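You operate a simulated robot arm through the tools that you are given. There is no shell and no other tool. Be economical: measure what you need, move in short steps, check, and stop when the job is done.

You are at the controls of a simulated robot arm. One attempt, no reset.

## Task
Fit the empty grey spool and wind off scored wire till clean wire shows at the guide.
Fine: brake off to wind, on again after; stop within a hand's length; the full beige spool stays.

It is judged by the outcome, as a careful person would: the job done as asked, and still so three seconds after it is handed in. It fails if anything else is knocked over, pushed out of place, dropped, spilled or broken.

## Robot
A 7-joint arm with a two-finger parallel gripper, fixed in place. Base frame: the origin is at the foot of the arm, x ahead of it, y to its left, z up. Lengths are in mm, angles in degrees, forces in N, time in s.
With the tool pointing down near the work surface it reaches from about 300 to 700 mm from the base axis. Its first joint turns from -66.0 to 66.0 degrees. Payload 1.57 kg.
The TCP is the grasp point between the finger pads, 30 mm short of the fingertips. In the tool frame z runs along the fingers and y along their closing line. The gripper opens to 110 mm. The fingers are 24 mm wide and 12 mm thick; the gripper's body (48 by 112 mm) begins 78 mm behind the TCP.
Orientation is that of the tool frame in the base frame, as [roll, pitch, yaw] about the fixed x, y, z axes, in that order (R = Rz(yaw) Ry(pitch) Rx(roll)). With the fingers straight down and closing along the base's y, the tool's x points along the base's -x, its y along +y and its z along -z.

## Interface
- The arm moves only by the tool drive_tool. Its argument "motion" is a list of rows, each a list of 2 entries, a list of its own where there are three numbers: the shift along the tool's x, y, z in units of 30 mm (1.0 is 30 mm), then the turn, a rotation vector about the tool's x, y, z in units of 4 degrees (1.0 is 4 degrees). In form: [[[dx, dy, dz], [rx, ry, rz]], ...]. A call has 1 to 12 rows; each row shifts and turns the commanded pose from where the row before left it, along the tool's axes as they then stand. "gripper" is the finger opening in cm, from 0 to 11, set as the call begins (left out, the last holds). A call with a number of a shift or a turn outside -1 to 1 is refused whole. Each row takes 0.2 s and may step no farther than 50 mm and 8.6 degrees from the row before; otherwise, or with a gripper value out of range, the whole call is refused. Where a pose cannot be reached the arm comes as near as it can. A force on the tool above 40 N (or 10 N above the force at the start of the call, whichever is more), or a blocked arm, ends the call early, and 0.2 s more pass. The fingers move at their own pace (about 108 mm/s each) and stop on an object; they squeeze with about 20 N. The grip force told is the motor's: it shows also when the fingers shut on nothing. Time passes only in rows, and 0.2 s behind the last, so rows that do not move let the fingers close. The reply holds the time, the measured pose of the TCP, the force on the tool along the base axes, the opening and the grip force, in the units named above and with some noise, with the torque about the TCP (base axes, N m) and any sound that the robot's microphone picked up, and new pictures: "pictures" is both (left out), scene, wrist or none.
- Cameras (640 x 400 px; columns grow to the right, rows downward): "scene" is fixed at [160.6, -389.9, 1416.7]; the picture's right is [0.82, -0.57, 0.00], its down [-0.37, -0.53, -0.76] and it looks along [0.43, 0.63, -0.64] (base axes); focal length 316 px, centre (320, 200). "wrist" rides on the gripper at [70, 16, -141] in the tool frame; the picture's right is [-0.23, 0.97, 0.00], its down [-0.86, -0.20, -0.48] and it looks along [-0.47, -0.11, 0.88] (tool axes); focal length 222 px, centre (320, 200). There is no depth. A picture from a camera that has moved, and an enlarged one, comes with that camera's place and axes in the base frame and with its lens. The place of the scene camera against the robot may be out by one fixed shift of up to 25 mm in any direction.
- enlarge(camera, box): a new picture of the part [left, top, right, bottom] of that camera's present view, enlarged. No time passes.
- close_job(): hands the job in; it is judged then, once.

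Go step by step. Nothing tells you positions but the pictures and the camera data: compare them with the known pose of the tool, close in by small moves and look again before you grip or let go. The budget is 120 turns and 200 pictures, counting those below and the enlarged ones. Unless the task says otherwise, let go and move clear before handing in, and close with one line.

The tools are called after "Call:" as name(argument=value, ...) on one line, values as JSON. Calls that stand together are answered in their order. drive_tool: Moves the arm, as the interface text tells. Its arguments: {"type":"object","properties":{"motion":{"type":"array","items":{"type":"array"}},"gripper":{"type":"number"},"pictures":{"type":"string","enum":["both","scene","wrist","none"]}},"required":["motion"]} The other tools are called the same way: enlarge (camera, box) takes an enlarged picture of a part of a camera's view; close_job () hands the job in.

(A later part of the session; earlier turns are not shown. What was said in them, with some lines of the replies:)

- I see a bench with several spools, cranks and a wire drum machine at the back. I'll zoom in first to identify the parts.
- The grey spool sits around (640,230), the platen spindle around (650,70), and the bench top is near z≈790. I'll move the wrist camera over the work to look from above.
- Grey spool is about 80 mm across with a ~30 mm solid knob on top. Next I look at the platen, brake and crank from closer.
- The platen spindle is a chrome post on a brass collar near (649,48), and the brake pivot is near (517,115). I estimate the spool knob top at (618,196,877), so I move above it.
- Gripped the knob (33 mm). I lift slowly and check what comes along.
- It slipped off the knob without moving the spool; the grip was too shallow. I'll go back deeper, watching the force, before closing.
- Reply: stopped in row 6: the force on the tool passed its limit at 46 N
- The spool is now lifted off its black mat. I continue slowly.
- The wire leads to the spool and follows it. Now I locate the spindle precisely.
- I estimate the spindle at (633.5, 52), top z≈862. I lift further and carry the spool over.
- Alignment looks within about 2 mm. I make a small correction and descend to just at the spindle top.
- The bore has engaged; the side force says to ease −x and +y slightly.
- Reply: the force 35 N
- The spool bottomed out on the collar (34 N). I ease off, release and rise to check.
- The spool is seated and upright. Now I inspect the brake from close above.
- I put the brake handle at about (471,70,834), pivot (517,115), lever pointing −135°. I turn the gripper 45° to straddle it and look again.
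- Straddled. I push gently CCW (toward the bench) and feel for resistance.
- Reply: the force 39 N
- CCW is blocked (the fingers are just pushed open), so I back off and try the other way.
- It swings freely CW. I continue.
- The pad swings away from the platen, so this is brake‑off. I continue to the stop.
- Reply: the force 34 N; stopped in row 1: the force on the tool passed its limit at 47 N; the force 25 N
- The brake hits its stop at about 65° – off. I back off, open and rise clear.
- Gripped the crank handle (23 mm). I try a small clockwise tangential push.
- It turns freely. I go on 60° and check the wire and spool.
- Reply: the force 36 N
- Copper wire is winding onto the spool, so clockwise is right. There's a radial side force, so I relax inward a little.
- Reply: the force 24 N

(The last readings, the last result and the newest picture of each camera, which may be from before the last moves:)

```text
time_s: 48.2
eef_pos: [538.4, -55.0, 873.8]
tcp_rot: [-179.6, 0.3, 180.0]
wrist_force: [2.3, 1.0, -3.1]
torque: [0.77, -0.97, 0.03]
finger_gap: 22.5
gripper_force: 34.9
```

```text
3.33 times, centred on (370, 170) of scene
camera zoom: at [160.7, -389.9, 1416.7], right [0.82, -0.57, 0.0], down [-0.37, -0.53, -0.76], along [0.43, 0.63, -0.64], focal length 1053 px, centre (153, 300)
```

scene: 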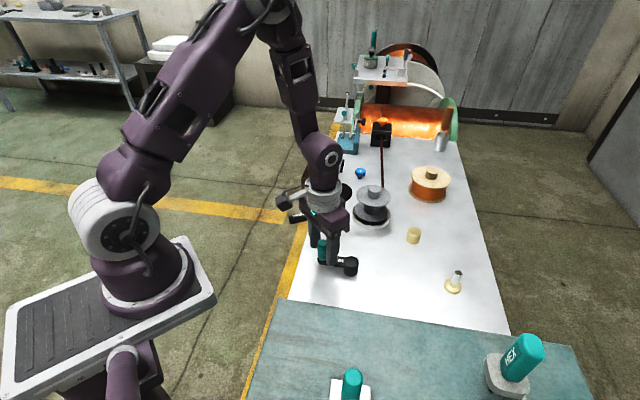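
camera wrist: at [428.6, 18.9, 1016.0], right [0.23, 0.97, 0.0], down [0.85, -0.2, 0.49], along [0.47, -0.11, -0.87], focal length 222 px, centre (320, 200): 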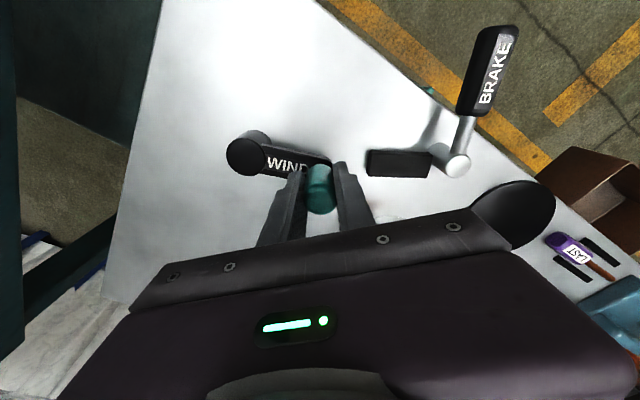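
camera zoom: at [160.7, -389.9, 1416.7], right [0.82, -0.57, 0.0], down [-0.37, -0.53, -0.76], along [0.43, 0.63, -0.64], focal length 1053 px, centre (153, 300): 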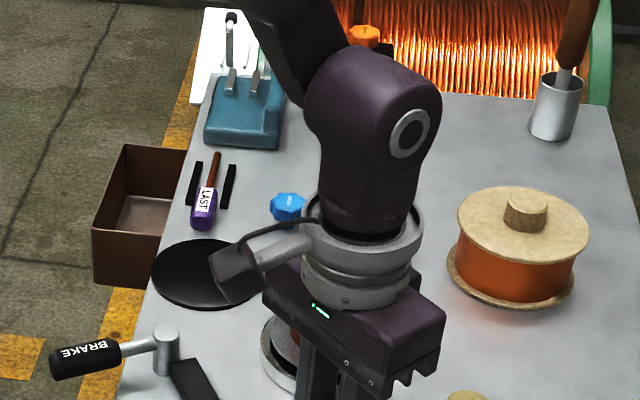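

Call:
drive_tool(motion=[[[0.004, -0.38, 0], [0, 0, 0]], [[0.068, -0.372, 0], [0, 0, 0]], [[0.134, -0.356, 0], [0, 0, 0]], [[0.193, -0.327, 0], [0, 0, 0]], [[0.247, -0.287, 0], [0, 0, 0]], [[0.294, -0.242, 0], [0, 0, 0]], [[0.329, -0.187, 0], [0, 0, 0]], [[0.36, -0.127, 0], [0, 0, 0]]], pictures="none")

Call:
enlarge(camera="scene", box=[340, 100, 420, 240])

```text
time_s: 50.0
eef_pos: [485.7, -119.2, 874.4]
tcp_rot: [-179.8, 0.2, -179.9]
wrist_force: [-2.5, 18.1, 1.2]
torque: [0.55, -0.14, 0.05]
finger_gap: 22.6
gripper_force: 35.1
```

```text
2.86 times, centred on (380, 170) of scene
camera zoom: at [160.5, -389.4, 1416.9], right [0.82, -0.57, 0.0], down [-0.37, -0.53, -0.76], along [0.43, 0.63, -0.64], focal length 903 px, centre (149, 286)
```

zoom: 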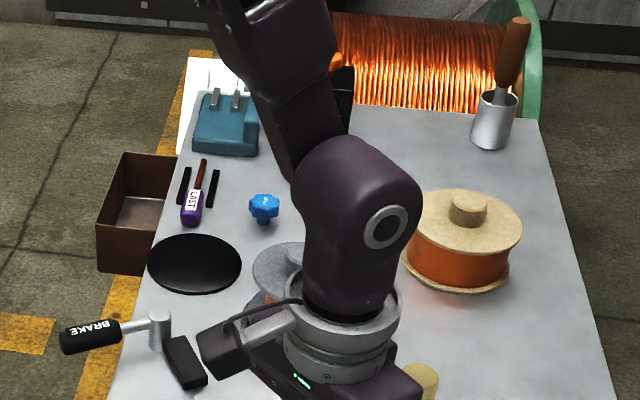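

Call:
drive_tool(motion=[[[0.374, -0.013, 0], [0, 0, 0]], [[0.379, 0.004, 0], [0, 0, 0]], [[0.372, 0.067, 0], [0, 0, 0]], [[0.356, 0.134, 0], [0, 0, 0]], [[0.328, 0.193, 0], [0, 0, 0]], [[0.287, 0.247, 0], [0, 0, 0]], [[0.242, 0.294, 0], [0, 0, 0]], [[0.187, 0.329, 0], [0, 0, 0]], [[0.127, 0.36, 0], [0, 0, 0]]], pictures="none")

Call:
enlarge(camera="scene", box=[340, 100, 420, 240])

```text
time_s: 52.0
eef_pos: [407.9, -73.8, 873.8]
tcp_rot: [-179.8, 0.5, 179.9]
wrist_force: [18.5, 3.9, 26.2]
torque: [0.88, -0.35, -0.01]
finger_gap: 23.0
gripper_force: 35.3
```

```text
2.86 times, centred on (380, 170) of scene
camera zoom: at [160.7, -389.8, 1416.8], right [0.82, -0.57, 0.0], down [-0.37, -0.53, -0.76], along [0.43, 0.63, -0.64], focal length 903 px, centre (149, 286)
```

zoom: 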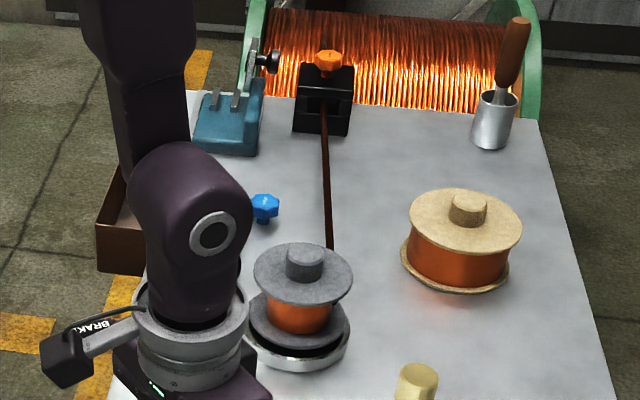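

Call:
drive_tool(motion=[[[0.013, 0.374, -0.02], [0, 0, 0]], [[-0.004, 0.379, 0], [0, 0, 0]], [[-0.067, 0.372, 0], [0, 0, 0]], [[-0.134, 0.356, 0], [0, 0, 0]], [[-0.193, 0.328, 0], [0, 0, 0]], [[-0.247, 0.287, 0], [0, 0, 0]], [[-0.294, 0.242, 0], [0, 0, 0]]], pictures="none")

Call:
enlarge(camera="scene", box=[360, 110, 410, 220])

```text
time_s: 53.6
eef_pos: [437.3, -0.6, 873.5]
tcp_rot: [-179.7, 0.4, -179.9]
wrist_force: [-9.3, 11.3, 21.1]
torque: [0.79, 0.17, 0.07]
finger_gap: 22.6
gripper_force: 35.5
```

```text
3.64 times, centred on (385, 165) of scene
camera zoom: at [160.1, -389.6, 1416.9], right [0.82, -0.57, 0.0], down [-0.37, -0.53, -0.76], along [0.43, 0.63, -0.64], focal length 1149 px, centre (84, 327)
```

zoom: 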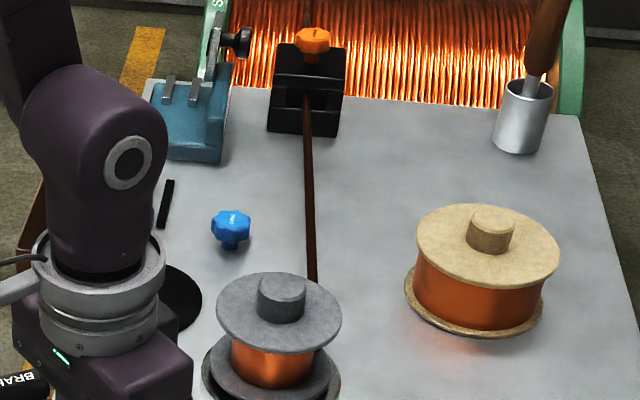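

Call:
drive_tool(motion=[[[-0.31, 0.21, -0.02], [0, 0, 0]], [[-0.36, 0.127, 0], [0, 0, 0]], [[-0.374, 0.063, 0], [0, 0, 0]], [[-0.379, -0.004, 0], [0, 0, 0]], [[-0.372, -0.067, 0], [0, 0, 0]], [[-0.356, -0.134, 0], [0, 0, 0]]], pictures="none")

Call:
enlarge(camera="scene", box=[360, 110, 410, 220])

```text
time_s: 55.0
eef_pos: [498.2, 3.3, 873.1]
tcp_rot: [-179.5, -0.1, 179.9]
wrist_force: [-9.7, -17.7, -30.7]
torque: [1.01, 0.24, -0.06]
finger_gap: 22.7
gripper_force: 35.2
```

```text
3.64 times, centred on (385, 165) of scene
camera zoom: at [160.8, -390.3, 1416.6], right [0.82, -0.57, 0.0], down [-0.37, -0.53, -0.77], along [0.43, 0.63, -0.64], focal length 1149 px, centre (84, 327)
```

zoom: 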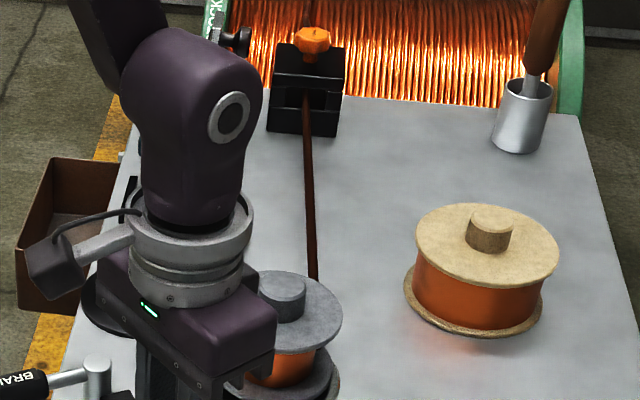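

Call:
enlarge(camera="scene", box=[350, 60, 410, 150])

Call:
drive_tool(motion=[[[-0.27, -0.265, 0.03], [0, 0, 0]], [[-0.285, -0.249, 0], [0, 0, 0]]], pictures="none")

Call:
enlarge(camera="scene", box=[350, 60, 410, 150])

```text
4.44 times, centred on (380, 105) of scene
camera zoom: at [160.8, -390.3, 1416.6], right [0.82, -0.57, 0.0], down [-0.37, -0.53, -0.77], along [0.43, 0.63, -0.64], focal length 1404 px, centre (53, 622)
```

zoom: 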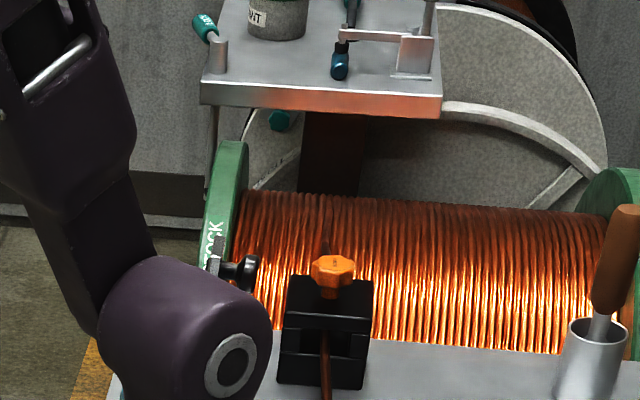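

```text
time_s: 55.6
eef_pos: [516.9, -10.8, 874.5]
tcp_rot: [-179.8, 0.6, -179.9]
wrist_force: [-1.4, 1.3, -19.7]
torque: [0.69, 0.41, -0.04]
finger_gap: 22.9
gripper_force: 35.1
```

```text
4.44 times, centred on (380, 105) of scene
camera zoom: at [160.9, -389.8, 1416.7], right [0.82, -0.57, 0.0], down [-0.37, -0.53, -0.76], along [0.43, 0.63, -0.64], focal length 1404 px, centre (53, 622)
```

zoom: 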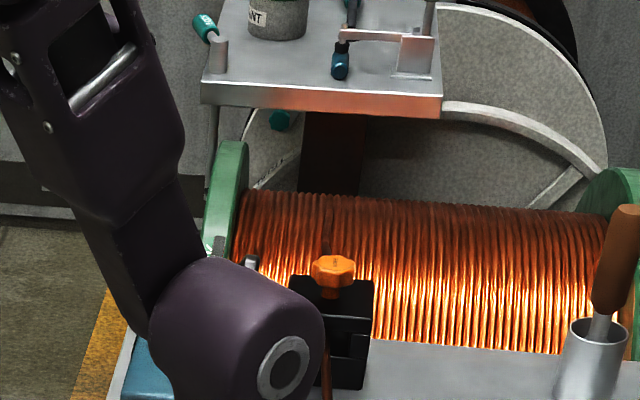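

Call:
drive_tool(motion=[[[-0.24, -0.297, 0.03], [0, 0, 0]], [[-0.185, -0.328, 0], [0, 0, 0]], [[-0.125, -0.358, 0], [0, 0, 0]], [[-0.063, -0.373, 0], [0, 0, 0]], [[0.004, -0.38, 0], [0, 0, 0]], [[0.068, -0.372, 0], [0, 0, 0]], [[0.134, -0.356, 0], [0, 0, 0]], [[0.193, -0.327, 0], [0, 0, 0]], [[0.247, -0.287, 0], [0, 0, 0]], [[0.294, -0.242, 0], [0, 0, 0]], [[0.329, -0.17, 0], [0, 0, 0]], [[0.36, -0.1, 0], [0, 0, 0]]], pictures="none")

Call:
enlarge(camera="scene", box=[340, 100, 420, 240])

```text
time_s: 58.2
eef_pos: [483.7, -119.1, 873.1]
tcp_rot: [-179.8, 0.1, -179.9]
wrist_force: [-2.3, 15.8, 11.4]
torque: [0.6, -0.86, 0.04]
finger_gap: 22.4
gripper_force: 35.2
```

```text
2.86 times, centred on (380, 170) of scene
camera zoom: at [160.4, -389.4, 1416.9], right [0.82, -0.57, 0.0], down [-0.37, -0.53, -0.76], along [0.43, 0.63, -0.64], focal length 903 px, centre (149, 286)
```

zoom: 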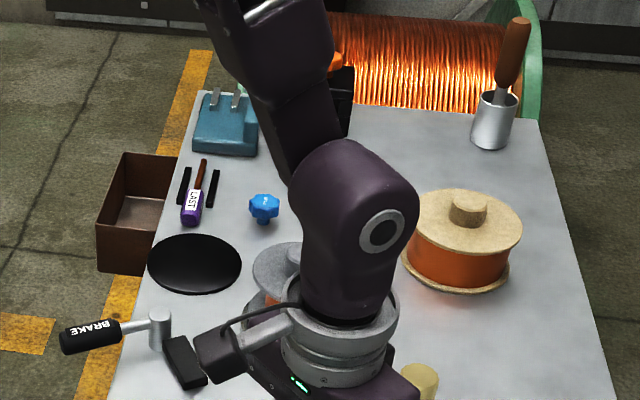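

Call:
drive_tool(motion=[[[0.374, -0.013, -0.02], [0, 0, 0]], [[0.379, 0.004, 0], [0, 0, 0]], [[0.372, 0.067, 0], [0, 0, 0]], [[0.356, 0.134, 0], [0, 0, 0]], [[0.328, 0.193, 0], [0, 0, 0]], [[0.287, 0.247, 0], [0, 0, 0]], [[0.23, 0.294, 0], [0, 0, 0]], [[0.17, 0.329, 0], [0, 0, 0]]], pictures="none")

Call:
enlarge(camera="scene", box=[340, 100, 420, 240])

```text
time_s: 60.0
eef_pos: [410.1, -81.3, 873.8]
tcp_rot: [-179.7, 0.2, -179.9]
wrist_force: [19.3, 5.8, -24.7]
torque: [0.75, -0.09, 0.04]
finger_gap: 22.8
gripper_force: 35.0
```

```text
2.86 times, centred on (380, 170) of scene
camera zoom: at [161.4, -389.8, 1416.7], right [0.82, -0.57, 0.0], down [-0.37, -0.53, -0.76], along [0.43, 0.63, -0.64], focal length 903 px, centre (149, 286)
```

zoom: 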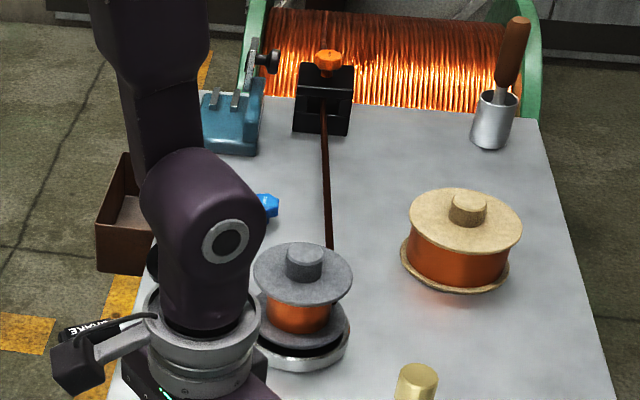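

Call:
drive_tool(motion=[[[0.08, 0.36, 0.02], [0, 0, 0]], [[0.055, 0.374, 0], [0, 0, 0]], [[-0.004, 0.379, 0], [0, 0, 0]], [[-0.067, 0.372, 0], [0, 0, 0]], [[-0.134, 0.356, 0], [0, 0, 0]], [[-0.193, 0.328, 0], [0, 0, 0]], [[-0.247, 0.287, 0], [0, 0, 0]], [[-0.294, 0.242, 0], [0, 0, 0]]], pictures="none")

Call:
enlarge(camera="scene", box=[350, 80, 410, 200])

```text
time_s: 61.8
eef_pos: [435.0, -1.0, 873.6]
tcp_rot: [-179.6, 0.2, 179.9]
wrist_force: [12.6, -22.6, -8.7]
torque: [0.87, 0.57, -0.12]
finger_gap: 22.2
gripper_force: 35.2
```

```text
3.33 times, centred on (380, 140) of scene
camera zoom: at [161.0, -390.4, 1416.5], right [0.82, -0.57, 0.0], down [-0.37, -0.53, -0.77], along [0.43, 0.63, -0.64], focal length 1053 px, centre (120, 400)
```

zoom: 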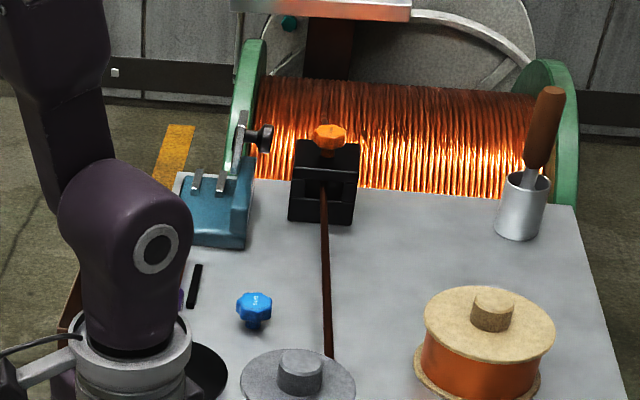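

Still scored at the guide after two turns; I continue the third.

Call:
drive_tool(motion=[[[-0.36, 0.13, 0], [0, 0, 0]], [[-0.36, 0.127, 0], [0, 0, 0]], [[-0.374, 0.06, 0], [0, 0, 0]], [[-0.379, -0.01, 0], [0, 0, 0]], [[-0.372, -0.07, 0], [0, 0, 0]], [[-0.356, -0.134, 0], [0, 0, 0]]], pictures="none")

Call:
enlarge(camera="scene", box=[350, 80, 410, 200])

Call:
drive_tool(motion=[[[-0.305, -0.23, 0], [0, 0, 0]], [[-0.285, -0.249, 0], [0, 0, 0]], [[-0.24, -0.297, 0], [0, 0, 0]], [[-0.185, -0.328, 0], [0, 0, 0]], [[-0.125, -0.358, 0], [0, 0, 0]], [[-0.063, -0.373, 0], [0, 0, 0]]], pictures="none")

```text
time_s: 63.2
eef_pos: [500.5, -0.4, 872.4]
tcp_rot: [-179.6, 0.5, -180.0]
wrist_force: [-4.8, -7.1, 30.1]
torque: [0.72, -0.16, 0.0]
finger_gap: 23.0
gripper_force: 34.7
```

```text
3.33 times, centred on (380, 140) of scene
camera zoom: at [160.0, -390.0, 1416.8], right [0.82, -0.57, 0.0], down [-0.37, -0.53, -0.77], along [0.43, 0.63, -0.64], focal length 1053 px, centre (120, 400)
```

zoom: 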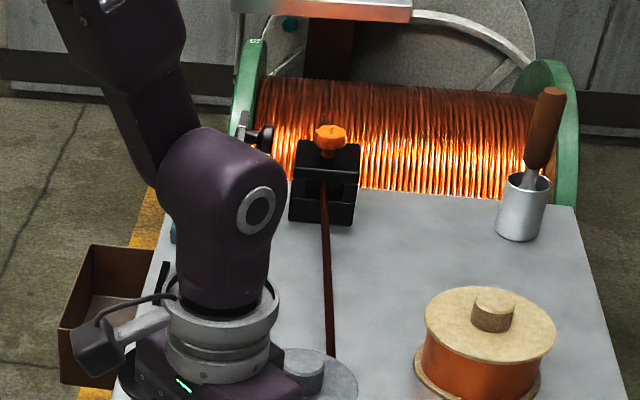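

```text
time_s: 64.6
eef_pos: [536.2, -54.0, 873.9]
tcp_rot: [-179.7, -0.1, -180.0]
wrist_force: [-10.0, 1.4, -30.4]
torque: [0.8, 0.22, 0.03]
finger_gap: 22.8
gripper_force: 35.8
```

Call:
drive_tool(motion=[[[0.034, -0.38, 0], [0, 0, 0]], [[0.068, -0.372, 0], [0, 0, 0]], [[0.134, -0.356, 0], [0, 0, 0]], [[0.193, -0.327, 0], [0, 0, 0]], [[0.247, -0.287, 0], [0, 0, 0]], [[0.294, -0.242, 0], [0, 0, 0]], [[0.329, -0.17, 0], [0, 0, 0]], [[0.36, -0.1, 0], [0, 0, 0]]], pictures="none")

Call:
drive_tool(motion=[[[0.374, -0.013, 0], [0, 0, 0]], [[0.379, 0.004, 0], [0, 0, 0]], [[0.372, 0.067, 0], [0, 0, 0]], [[0.356, 0.134, 0], [0, 0, 0]], [[0.328, 0.193, 0], [0, 0, 0]], [[0.287, 0.247, 0], [0, 0, 0]], [[0.22, 0.294, 0], [0, 0, 0]]], pictures="none")

Call:
enlarge(camera="scene", box=[340, 100, 420, 240])

```text
time_s: 66.5
eef_pos: [490.3, -118.9, 875.0]
tcp_rot: [-179.8, 0.4, -179.8]
wrist_force: [-1.1, 4.5, 11.1]
torque: [0.6, 0.23, 0.0]
finger_gap: 22.5
gripper_force: 35.7
stopped in row 8: the force on the tool passed its limit at 43 N (the readings are from after the stop); the commanded pose is now the measured one
```

```text
time_s: 67.6
eef_pos: [442.6, -114.3, 871.9]
tcp_rot: [-179.6, 0.5, 179.9]
wrist_force: [-1.7, -4.9, 3.4]
torque: [0.85, -0.16, -0.03]
finger_gap: 22.8
gripper_force: 35.3
stopped in row 5: the force on the tool passed its limit at 41 N (the readings are from after the stop); the commanded pose is now the measured one
```

```text
2.86 times, centred on (380, 170) of scene
camera zoom: at [160.5, -390.0, 1416.7], right [0.82, -0.57, 0.0], down [-0.37, -0.53, -0.77], along [0.43, 0.63, -0.64], focal length 903 px, centre (149, 286)
```

zoom: 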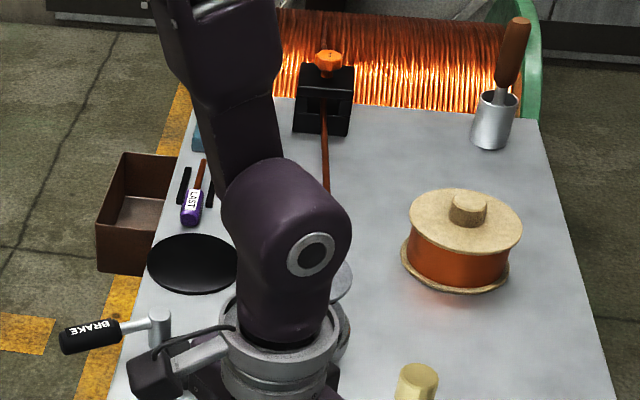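

Force limits tripped from drift in the circle, and the wire near the guide looks brighter. I zoom in on it.

Call:
enlarge(camera="scene", box=[365, 110, 395, 165])

Call:
enlarge(camera="wrist", box=[150, 50, 500, 240])

```text
7.27 times, centred on (380, 138) of scene
camera zoom: at [160.5, -390.0, 1416.7], right [0.82, -0.57, 0.0], down [-0.37, -0.53, -0.77], along [0.43, 0.63, -0.64], focal length 2298 px, centre (-116, 654)
```

zoom: 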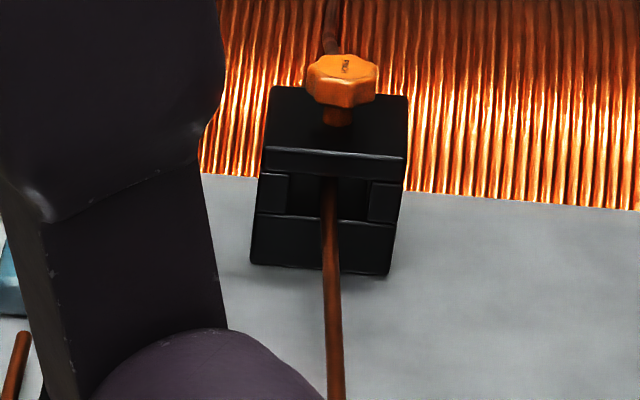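

```text
1.83 times, centred on (325, 145) of wrist
camera zoom: at [370.7, -97.1, 1013.6], right [0.23, 0.97, 0.0], down [0.85, -0.2, 0.49], along [0.47, -0.12, -0.87], focal length 406 px, centre (311, 301)
```

zoom: 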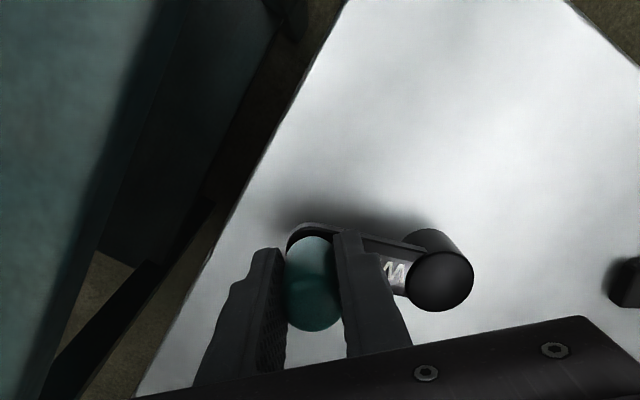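

The wire at the guide looks brighter than before. I release the crank and move the arm aside to inspect the whole wire.

Call:
drive_tool(motion=[[[0, 0, 0], [0, 0, 0]], [[0, 0, -0.8], [0, 0, 0]], [[0, 0, -0.9], [0, 0, 0]], [[0, 0, -0.9], [0, 0, 0]], [[0.5, 0, -0.4], [0, 0, 0]], [[1, 0, 0], [0, 0, 0]], [[0.8, 0, 0], [0, 0, 0]], [[0, 0, 0], [0, 0, 0]]], gripper=5, pictures="scene")

Call:
enlarge(camera="scene", box=[360, 110, 400, 190])

Call:
enlarge(camera="scene", box=[340, 160, 410, 240])

```text
time_s: 69.4
eef_pos: [370.0, -113.0, 961.3]
tcp_rot: [-179.5, 0.5, 179.9]
wrist_force: [-0.2, -0.1, 0.0]
torque: [0.01, 0.03, -0.02]
finger_gap: 49.7
gripper_force: 0.1
```

scene: 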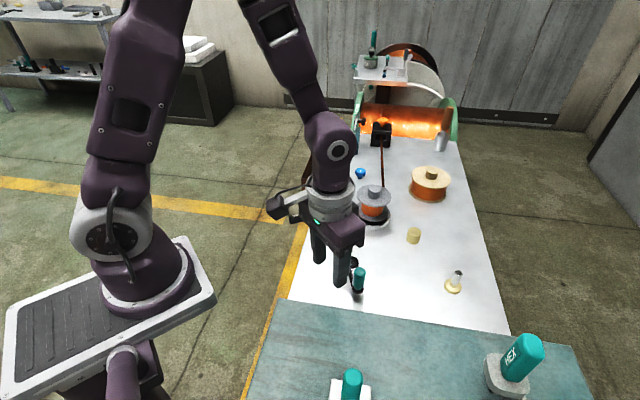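

```text
5.00 times, centred on (380, 150) of scene
camera zoom: at [160.6, -389.9, 1416.7], right [0.82, -0.57, 0.0], down [-0.37, -0.53, -0.76], along [0.43, 0.63, -0.64], focal length 1580 px, centre (20, 450)
```

zoom: 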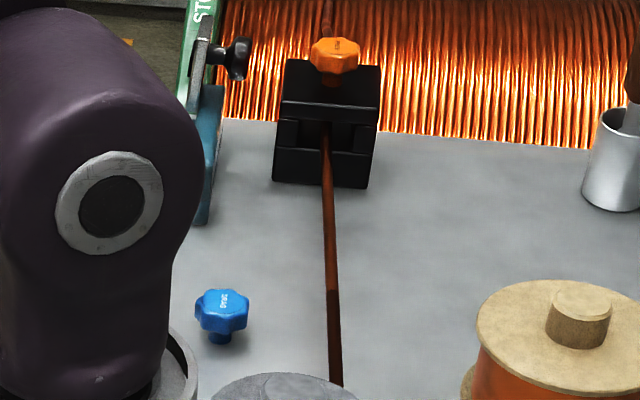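

```text
5.00 times, centred on (375, 200) of scene
camera zoom: at [160.6, -389.9, 1416.7], right [0.82, -0.57, 0.0], down [-0.37, -0.53, -0.76], along [0.43, 0.63, -0.64], focal length 1580 px, centre (45, 200)
```

zoom: 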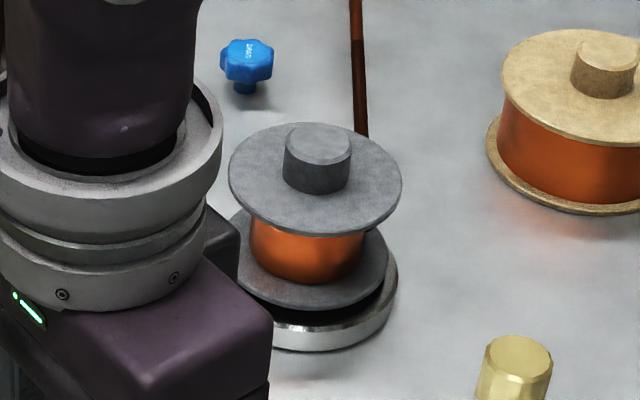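

Call:
enlarge(camera="scene", box=[365, 120, 395, 160])

Call:
enlarge(camera="scene", box=[365, 150, 400, 195])

```text
10.00 times, centred on (380, 140) of scene
camera zoom: at [160.6, -389.9, 1416.7], right [0.82, -0.57, 0.0], down [-0.37, -0.53, -0.76], along [0.43, 0.63, -0.64], focal length 3159 px, centre (-280, 800)
```

zoom: 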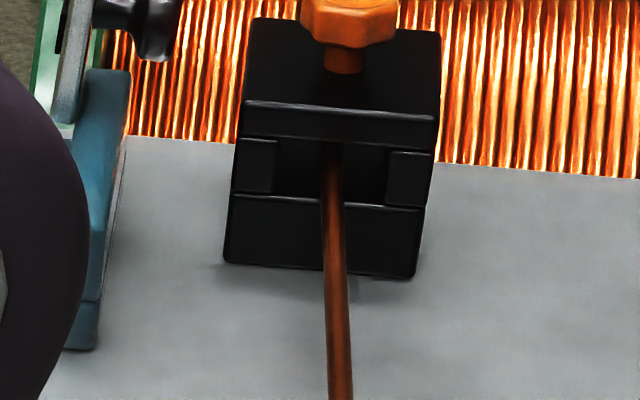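

```text
8.89 times, centred on (382, 172) of scene
camera zoom: at [160.6, -389.9, 1416.7], right [0.82, -0.57, 0.0], down [-0.37, -0.53, -0.76], along [0.43, 0.63, -0.64], focal length 2808 px, centre (-236, 444)
```

zoom: 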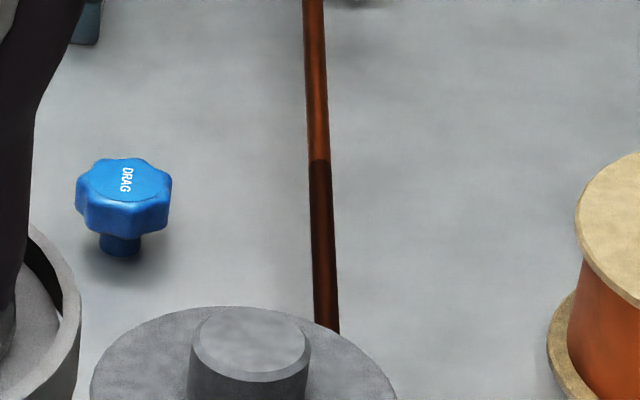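

The clean/scored boundary is now visible: roughly 180–200 mm of clean wire past the guide, a little long. I'll wind back a fraction of a turn so it's comfortably within a hand's length; first relocate the handle.

Call:
drive_tool(motion=[[[-0.8, 0, 0], [0, 0, 0]], [[-0.9, 0, 0], [0, 0, 0]], [[-0.7, 0, 0.3], [0, 0, 0]], [[0, 0, 0], [0, 0, 0]]], pictures="none")

Call:
enlarge(camera="wrist", box=[200, 50, 460, 240])

```text
time_s: 70.4
eef_pos: [443.4, -112.2, 953.3]
tcp_rot: [-179.7, 0.5, 179.9]
wrist_force: [-0.1, 1.3, -0.3]
torque: [0.01, -0.01, -0.02]
finger_gap: 49.7
gripper_force: 0.0
```

```text
2.11 times, centred on (330, 145) of wrist
camera zoom: at [373.3, -95.2, 1094.4], right [0.23, 0.97, 0.0], down [0.85, -0.2, 0.49], along [0.47, -0.11, -0.87], focal length 468 px, centre (299, 316)
```

zoom: 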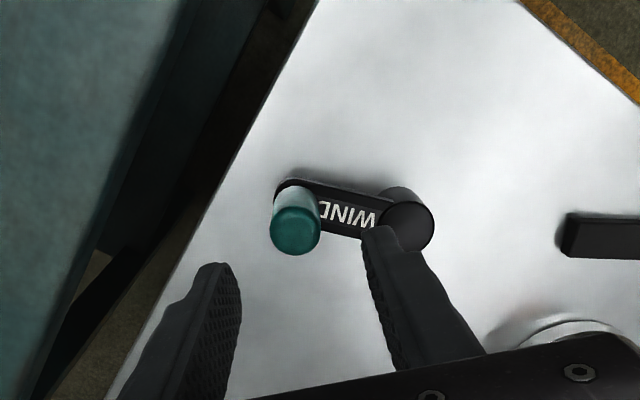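

Call:
drive_tool(motion=[[[0, 0, 0.9], [0, 0, 0]], [[0, 0, 0.9], [0, 0, 0]], [[0, 0, 0.85], [0, 0, 0]], [[0, 0, 0], [0, 0, 0]]], pictures="none")

Call:
drive_tool(motion=[[[0, 0, 0], [0, 0, 0]], [[0, 0, 0], [0, 0, 0]], [[-0.349, -0.148, 0], [0, 0, 0]], [[-0.371, -0.085, 0], [0, 0, 0]]], gripper=0, pictures="none")

Call:
enlarge(camera="scene", box=[355, 100, 425, 200])

```text
time_s: 71.4
eef_pos: [445.0, -110.7, 873.8]
tcp_rot: [-179.6, 0.5, 180.0]
wrist_force: [0.4, 0.1, -0.6]
torque: [-0.05, 0.03, 0.02]
finger_gap: 49.8
gripper_force: 0.1
```

```text
time_s: 72.4
eef_pos: [466.5, -122.3, 875.2]
tcp_rot: [-179.7, 0.5, -179.9]
wrist_force: [-3.9, -23.7, -26.3]
torque: [0.86, -0.15, 0.04]
finger_gap: 22.5
gripper_force: 35.3
```

```text
4.00 times, centred on (390, 150) of scene
camera zoom: at [160.9, -390.6, 1416.5], right [0.82, -0.57, 0.0], down [-0.37, -0.53, -0.77], along [0.43, 0.63, -0.64], focal length 1264 px, centre (40, 400)
```

zoom: 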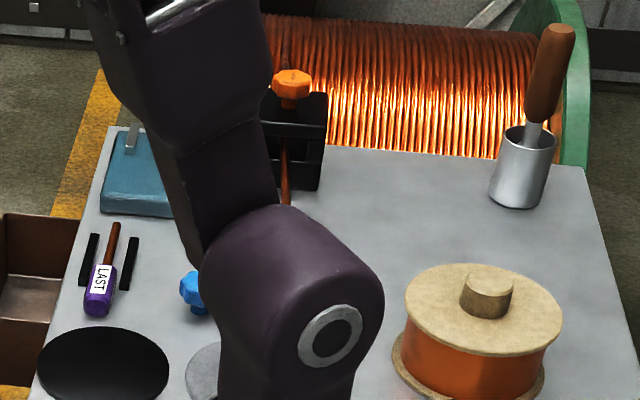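

Call:
drive_tool(motion=[[[-0.38, -0.08, 0.02], [0, 0, 0]], [[-0.378, 0.046, 0], [0, 0, 0]], [[-0.365, 0.111, 0], [0, 0, 0]]], pictures="none")

Call:
drive_tool(motion=[[[-0.338, 0.172, 0], [0, 0, 0]], [[-0.303, 0.229, 0], [0, 0, 0]], [[-0.26, 0.277, 0], [0, 0, 0]]], pictures="none")

```text
time_s: 73.2
eef_pos: [503.2, -115.3, 874.5]
tcp_rot: [-179.8, 0.4, -179.9]
wrist_force: [-8.9, 16.4, -15.5]
torque: [0.54, -0.84, 0.02]
finger_gap: 22.7
gripper_force: 34.7
```

```text
time_s: 73.8
eef_pos: [516.9, -104.7, 874.5]
tcp_rot: [-179.8, 0.2, -180.0]
wrist_force: [-3.6, 6.8, 11.5]
torque: [0.5, -0.11, -0.02]
finger_gap: 22.6
gripper_force: 35.7
stopped in row 3: the force on the tool passed its limit at 42 N (the readings are from after the stop); the commanded pose is now the measured one
```

Now about 70° back. I release and move aside to look at the boundary.

Call:
drive_tool(motion=[[[0, 0, 0], [0, 0, 0]], [[0, 0, -0.8], [0, 0, 0]], [[0, 0, -0.9], [0, 0, 0]], [[0, 0, -0.9], [0, 0, 0]], [[1, 0, -0.3], [0, 0, 0]], [[1, 0, 0], [0, 0, 0]], [[1, 0, 0], [0, 0, 0]], [[1, 0, 0], [0, 0, 0]], [[0.8, 0, 0], [0, 0, 0]], [[0, 0, 0], [0, 0, 0]]], gripper=5, pictures="none")

Call:
enlarge(camera="scene", box=[360, 120, 405, 195])

Call:
enlarge(camera="scene", box=[330, 160, 430, 300])

```text
time_s: 76.0
eef_pos: [369.8, -106.2, 959.4]
tcp_rot: [-179.9, 0.2, -179.9]
wrist_force: [0.1, -0.1, -0.5]
torque: [-0.02, -0.01, 0.01]
finger_gap: 50.3
gripper_force: 0.0
```

```text
5.33 times, centred on (382, 158) of scene
camera zoom: at [160.6, -389.9, 1416.7], right [0.82, -0.57, 0.0], down [-0.37, -0.53, -0.76], along [0.43, 0.63, -0.64], focal length 1685 px, centre (-13, 427)
```

zoom: 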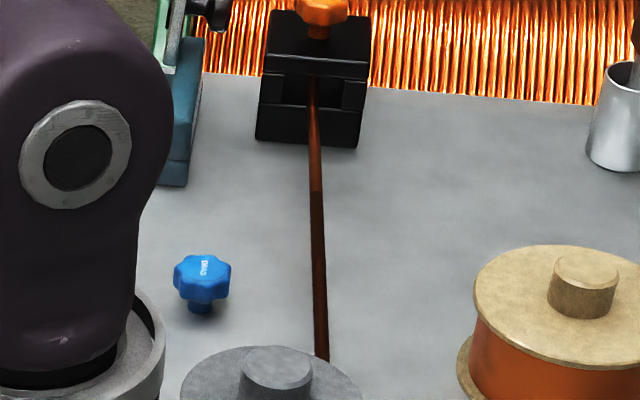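

```text
2.86 times, centred on (380, 230) of scene
camera zoom: at [160.6, -389.9, 1416.7], right [0.82, -0.57, 0.0], down [-0.37, -0.53, -0.76], along [0.43, 0.63, -0.64], focal length 903 px, centre (149, 114)
```

zoom: 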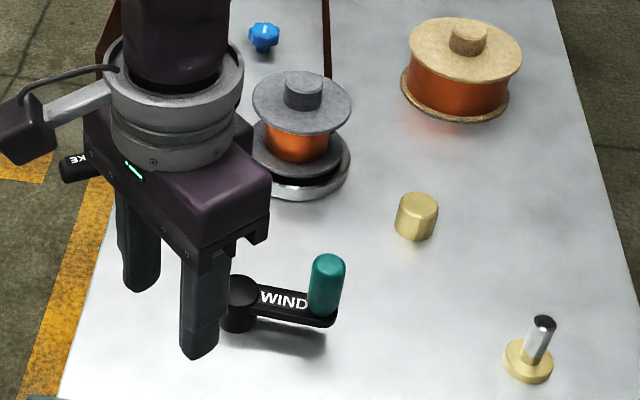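

The boundary is now about 110 mm past the guide: clean wire showing, well within a hand's length. Next I go to the brake lever to put it on again.

Call:
drive_tool(motion=[[[-0.31, 0.9, 0], [0, 0, 0]], [[-0.31, 0.9, 0], [0, 0, 0]], [[-0.31, 0.9, 0], [0, 0, 0]], [[-0.31, 0.9, 0], [0, 0, 0]], [[-0.31, 0.9, 0], [0, 0, 0]], [[-0.31, 0.9, 0], [0, 0, 0]], [[-0.32, 0.9, 0], [0, 0, 0]], [[-0.32, 0.9, 0], [0, 0, 0]], [[-0.32, 0.9, 0], [0, 0, 0]], [[0, 0, 0], [0, 0, 0]]], pictures="none")

Call:
drive_tool(motion=[[[0, 0, 0], [0, 0, 1]], [[0, 0, 0], [0, 0, 1]], [[0, 0, 0], [0, 0, 1]], [[0, 0, 0], [0, 0, 1]], [[0, 0, 0], [0, 0, 1]], [[0, 0, 0], [0, 0, 0]]], pictures="none")

Call:
enlarge(camera="wrist", box=[200, 50, 460, 240])

```text
time_s: 78.2
eef_pos: [455.4, 137.5, 956.9]
tcp_rot: [-179.8, 0.2, -180.0]
wrist_force: [0.5, -0.7, -0.3]
torque: [-0.01, 0.0, -0.04]
finger_gap: 50.1
gripper_force: 0.0
```

```text
time_s: 79.6
eef_pos: [456.7, 136.1, 958.5]
tcp_rot: [-180.0, 0.4, 160.0]
wrist_force: [0.9, 0.5, 0.2]
torque: [0.0, 0.0, -0.01]
finger_gap: 50.2
gripper_force: 0.1
```

```text
2.11 times, centred on (330, 145) of wrist
camera zoom: at [396.2, 176.4, 1101.6], right [0.55, 0.84, 0.0], down [0.73, -0.48, 0.48], along [0.4, -0.26, -0.88], focal length 468 px, centre (299, 316)
```

zoom: 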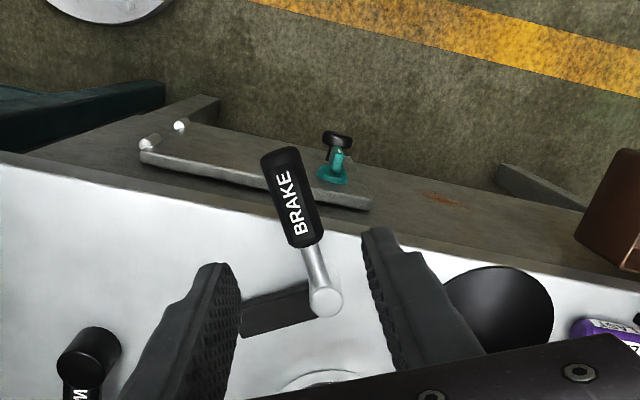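

Call:
drive_tool(motion=[[[0.13, 0.05, 0.8], [0, 0, 0]], [[0, 0, 0.9], [0, 0, 0]], [[0, 0, 0.9], [0, 0, 0]], [[0, 0, 0.6], [0, 0, 0]], [[0, 0, 0.6], [0, 0, 0]], [[0, 0, 0], [0, 0, 0]]], pictures="none")

Call:
drive_tool(motion=[[[0, 0, 0], [0, 0, 0]], [[0, 0, 0], [0, 0, 0]]], gripper=2.6, pictures="wrist")

```text
time_s: 81.0
eef_pos: [456.6, 140.5, 844.8]
tcp_rot: [-179.9, 0.2, 160.0]
wrist_force: [0.8, 0.2, -0.3]
torque: [0.01, -0.01, -0.03]
finger_gap: 49.8
gripper_force: 0.0
```

```text
time_s: 81.6
eef_pos: [455.6, 138.8, 844.9]
tcp_rot: [-179.8, 0.3, 160.0]
wrist_force: [-0.6, -8.9, -4.0]
torque: [-0.03, 0.01, 0.15]
finger_gap: 33.4
gripper_force: 3.9
camera wrist: at [394.8, 179.0, 987.3], right [0.55, 0.84, 0.0], down [0.73, -0.48, 0.48], along [0.4, -0.27, -0.88], focal length 222 px, centre (320, 200)
```

wrist: 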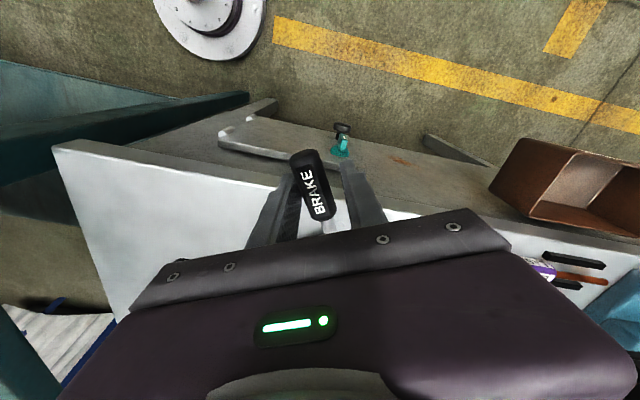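

Straddled. I swing the lever back CCW to its original stop.

Call:
drive_tool(motion=[[[0, -0.2, 0], [0, 0, -1]], [[0, -0.15, 0], [0, 0, -1]], [[0, -0.15, 0], [0, 0, -1]], [[0, -0.15, 0], [0, 0, -1]], [[0, -0.15, 0], [0, 0, -1]], [[0, -0.15, 0], [0, 0, -1]], [[0, -0.15, 0], [0, 0, -1]], [[0, -0.15, 0], [0, 0, -1]]], pictures="none")

Call:
drive_tool(motion=[[[0, -0.15, 0], [0, 0, -1]], [[0, -0.15, 0], [0, 0, -1]], [[0, -0.15, 0], [0, 0, -1]], [[0, -0.15, 0], [0, 0, -1]], [[0, -0.15, 0], [0, 0, -1]], [[0, -0.15, 0], [0, 0, -1]], [[0, -0.15, 0], [0, 0, -1]]], pictures="none")

Call:
enlarge(camera="scene", box=[290, 180, 390, 290])

```text
time_s: 83.4
eef_pos: [448.8, 102.5, 845.1]
tcp_rot: [-179.8, 0.0, -167.9]
wrist_force: [0.7, -0.2, -0.1]
torque: [-0.01, -0.03, 0.01]
finger_gap: 26.6
gripper_force: 0.4
```

```text
time_s: 85.0
eef_pos: [461.0, 74.6, 846.4]
tcp_rot: [-179.7, 0.0, -139.9]
wrist_force: [0.7, 0.9, -0.4]
torque: [0.03, 0.0, -0.02]
finger_gap: 26.4
gripper_force: 0.0
```

```text
3.64 times, centred on (340, 235) of scene
camera zoom: at [160.6, -389.8, 1416.8], right [0.82, -0.57, 0.0], down [-0.37, -0.53, -0.76], along [0.43, 0.63, -0.64], focal length 1149 px, centre (247, 73)
```

zoom: 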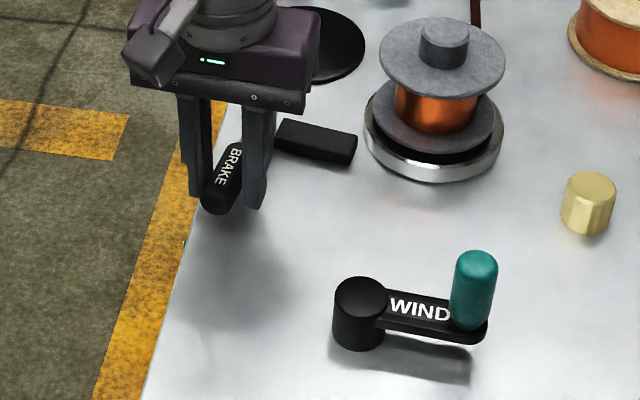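

Nearly there; a few more degrees until the stop is felt.

Call:
drive_tool(motion=[[[0, -0.15, 0], [0, 0, -1]], [[0, -0.15, 0], [0, 0, -1]], [[0, -0.15, 0], [0, 0, 0]]], pictures="none")

Call:
drive_tool(motion=[[[0, -0.1, 0], [0, 0, 0]]], pictures="none")

Call:
enlarge(camera="scene", box=[290, 180, 390, 290])

```text
time_s: 85.8
eef_pos: [471.2, 63.6, 845.6]
tcp_rot: [-179.8, 0.0, -131.9]
wrist_force: [-2.8, 2.9, 2.1]
torque: [0.01, 0.14, -0.02]
finger_gap: 29.1
gripper_force: 1.8
```

```text
time_s: 86.2
eef_pos: [472.8, 62.8, 845.9]
tcp_rot: [-179.8, -0.2, -131.8]
wrist_force: [-9.6, 2.2, 5.1]
torque: [0.02, 0.3, -0.04]
finger_gap: 33.8
gripper_force: 4.6
```

```text
3.64 times, centred on (340, 235) of scene
camera zoom: at [160.3, -389.8, 1416.8], right [0.82, -0.57, 0.0], down [-0.37, -0.53, -0.76], along [0.43, 0.63, -0.64], focal length 1149 px, centre (247, 73)
```

zoom: 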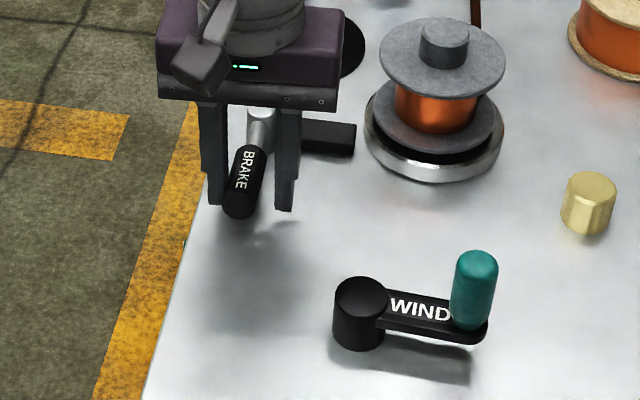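

The lever is at its original stop. I open, lift away and verify everything.

Call:
drive_tool(motion=[[[0, 0.12, 0], [0, 0, 0]], [[0, 0, 0], [0, 0, 0]]], gripper=5, pictures="none")

Call:
drive_tool(motion=[[[0, 0, -0.7], [0, 0, 0]], [[0, 0, -1], [0, 0, 0]], [[0, 0, -1], [0, 0, 0]], [[0, 0, -1], [0, 0, 0]], [[0.7, 0.7, -0.8], [0, 0, 0]], [[0.7, 0.7, -0.8], [0, 0, 0]], [[0, 0, 0], [0, 0, 0]]])

Call:
enlarge(camera="scene", box=[290, 110, 430, 290])

Call:
enlarge(camera="scene", box=[360, 115, 405, 195])

```text
time_s: 86.8
eef_pos: [470.9, 64.5, 846.0]
tcp_rot: [-179.7, 0.0, -131.9]
wrist_force: [0.5, 0.6, 0.7]
torque: [0.01, 0.03, -0.01]
finger_gap: 50.3
gripper_force: 0.1
```

```text
time_s: 88.4
eef_pos: [415.5, 59.3, 1004.7]
tcp_rot: [-179.7, 0.0, -132.0]
wrist_force: [0.6, 0.1, 0.4]
torque: [0.01, 0.0, 0.0]
finger_gap: 50.1
gripper_force: 0.0
camera wrist: at [355.6, 19.2, 1146.9], right [-0.57, 0.82, 0.0], down [0.72, 0.5, 0.48], along [0.4, 0.27, -0.88], focal length 222 px, centre (320, 200)
```

scene: 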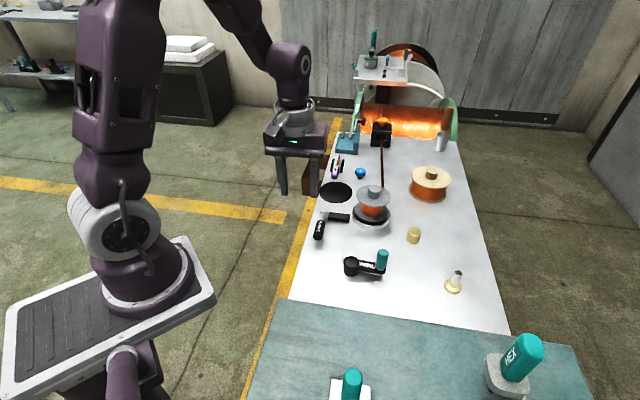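
wrist: 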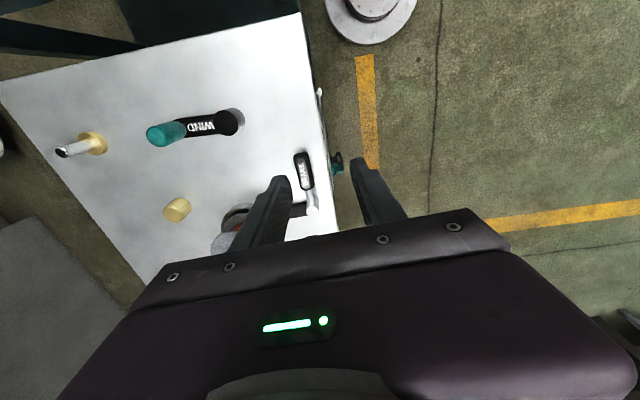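

```text
2.22 times, centred on (360, 200) of scene
camera zoom: at [160.6, -389.9, 1416.7], right [0.82, -0.57, 0.0], down [-0.37, -0.53, -0.76], along [0.43, 0.63, -0.64], focal length 702 px, centre (231, 200)
```

zoom: 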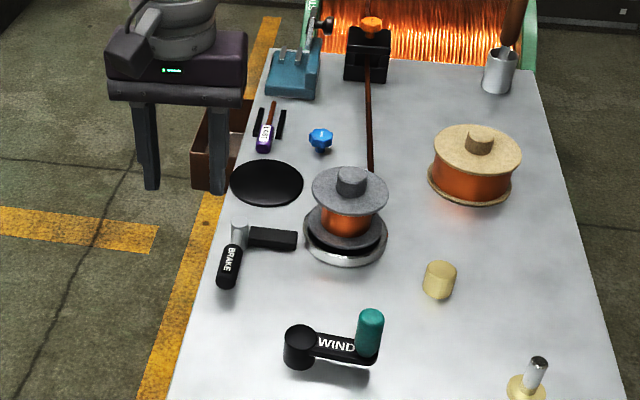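

```text
5.00 times, centred on (382, 155) of scene
camera zoom: at [160.6, -389.9, 1416.7], right [0.82, -0.57, 0.0], down [-0.37, -0.53, -0.76], along [0.43, 0.63, -0.64], focal length 1580 px, centre (8, 425)
```

zoom: 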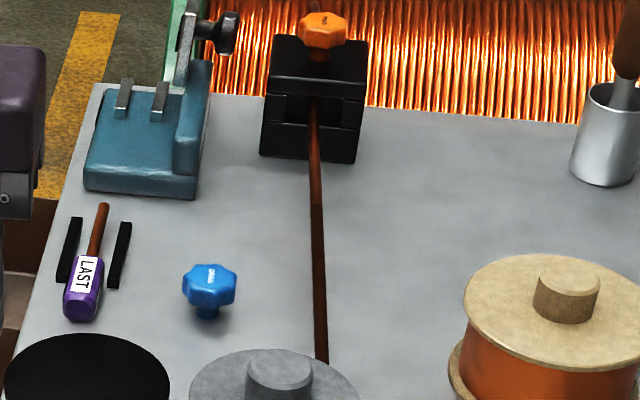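

The spool is fitted and upright, clean wire shows at the guide with the boundary about 110 mm past it, the brake is back on, and the beige spool hasn't moved. The arm is clear, so I'm handing in.

Call:
close_job()

```text
The job is handed in.
```

The grey spool is fitted on the spindle, and the scored wire is wound off until clean wire shows at the guide. The clean wire runs about 110 mm past the guide. I first overshot to roughly 180–200 mm, so I turned the crank back about 70°. The brake was off for winding and is on again, and the full beige spool was not touched.
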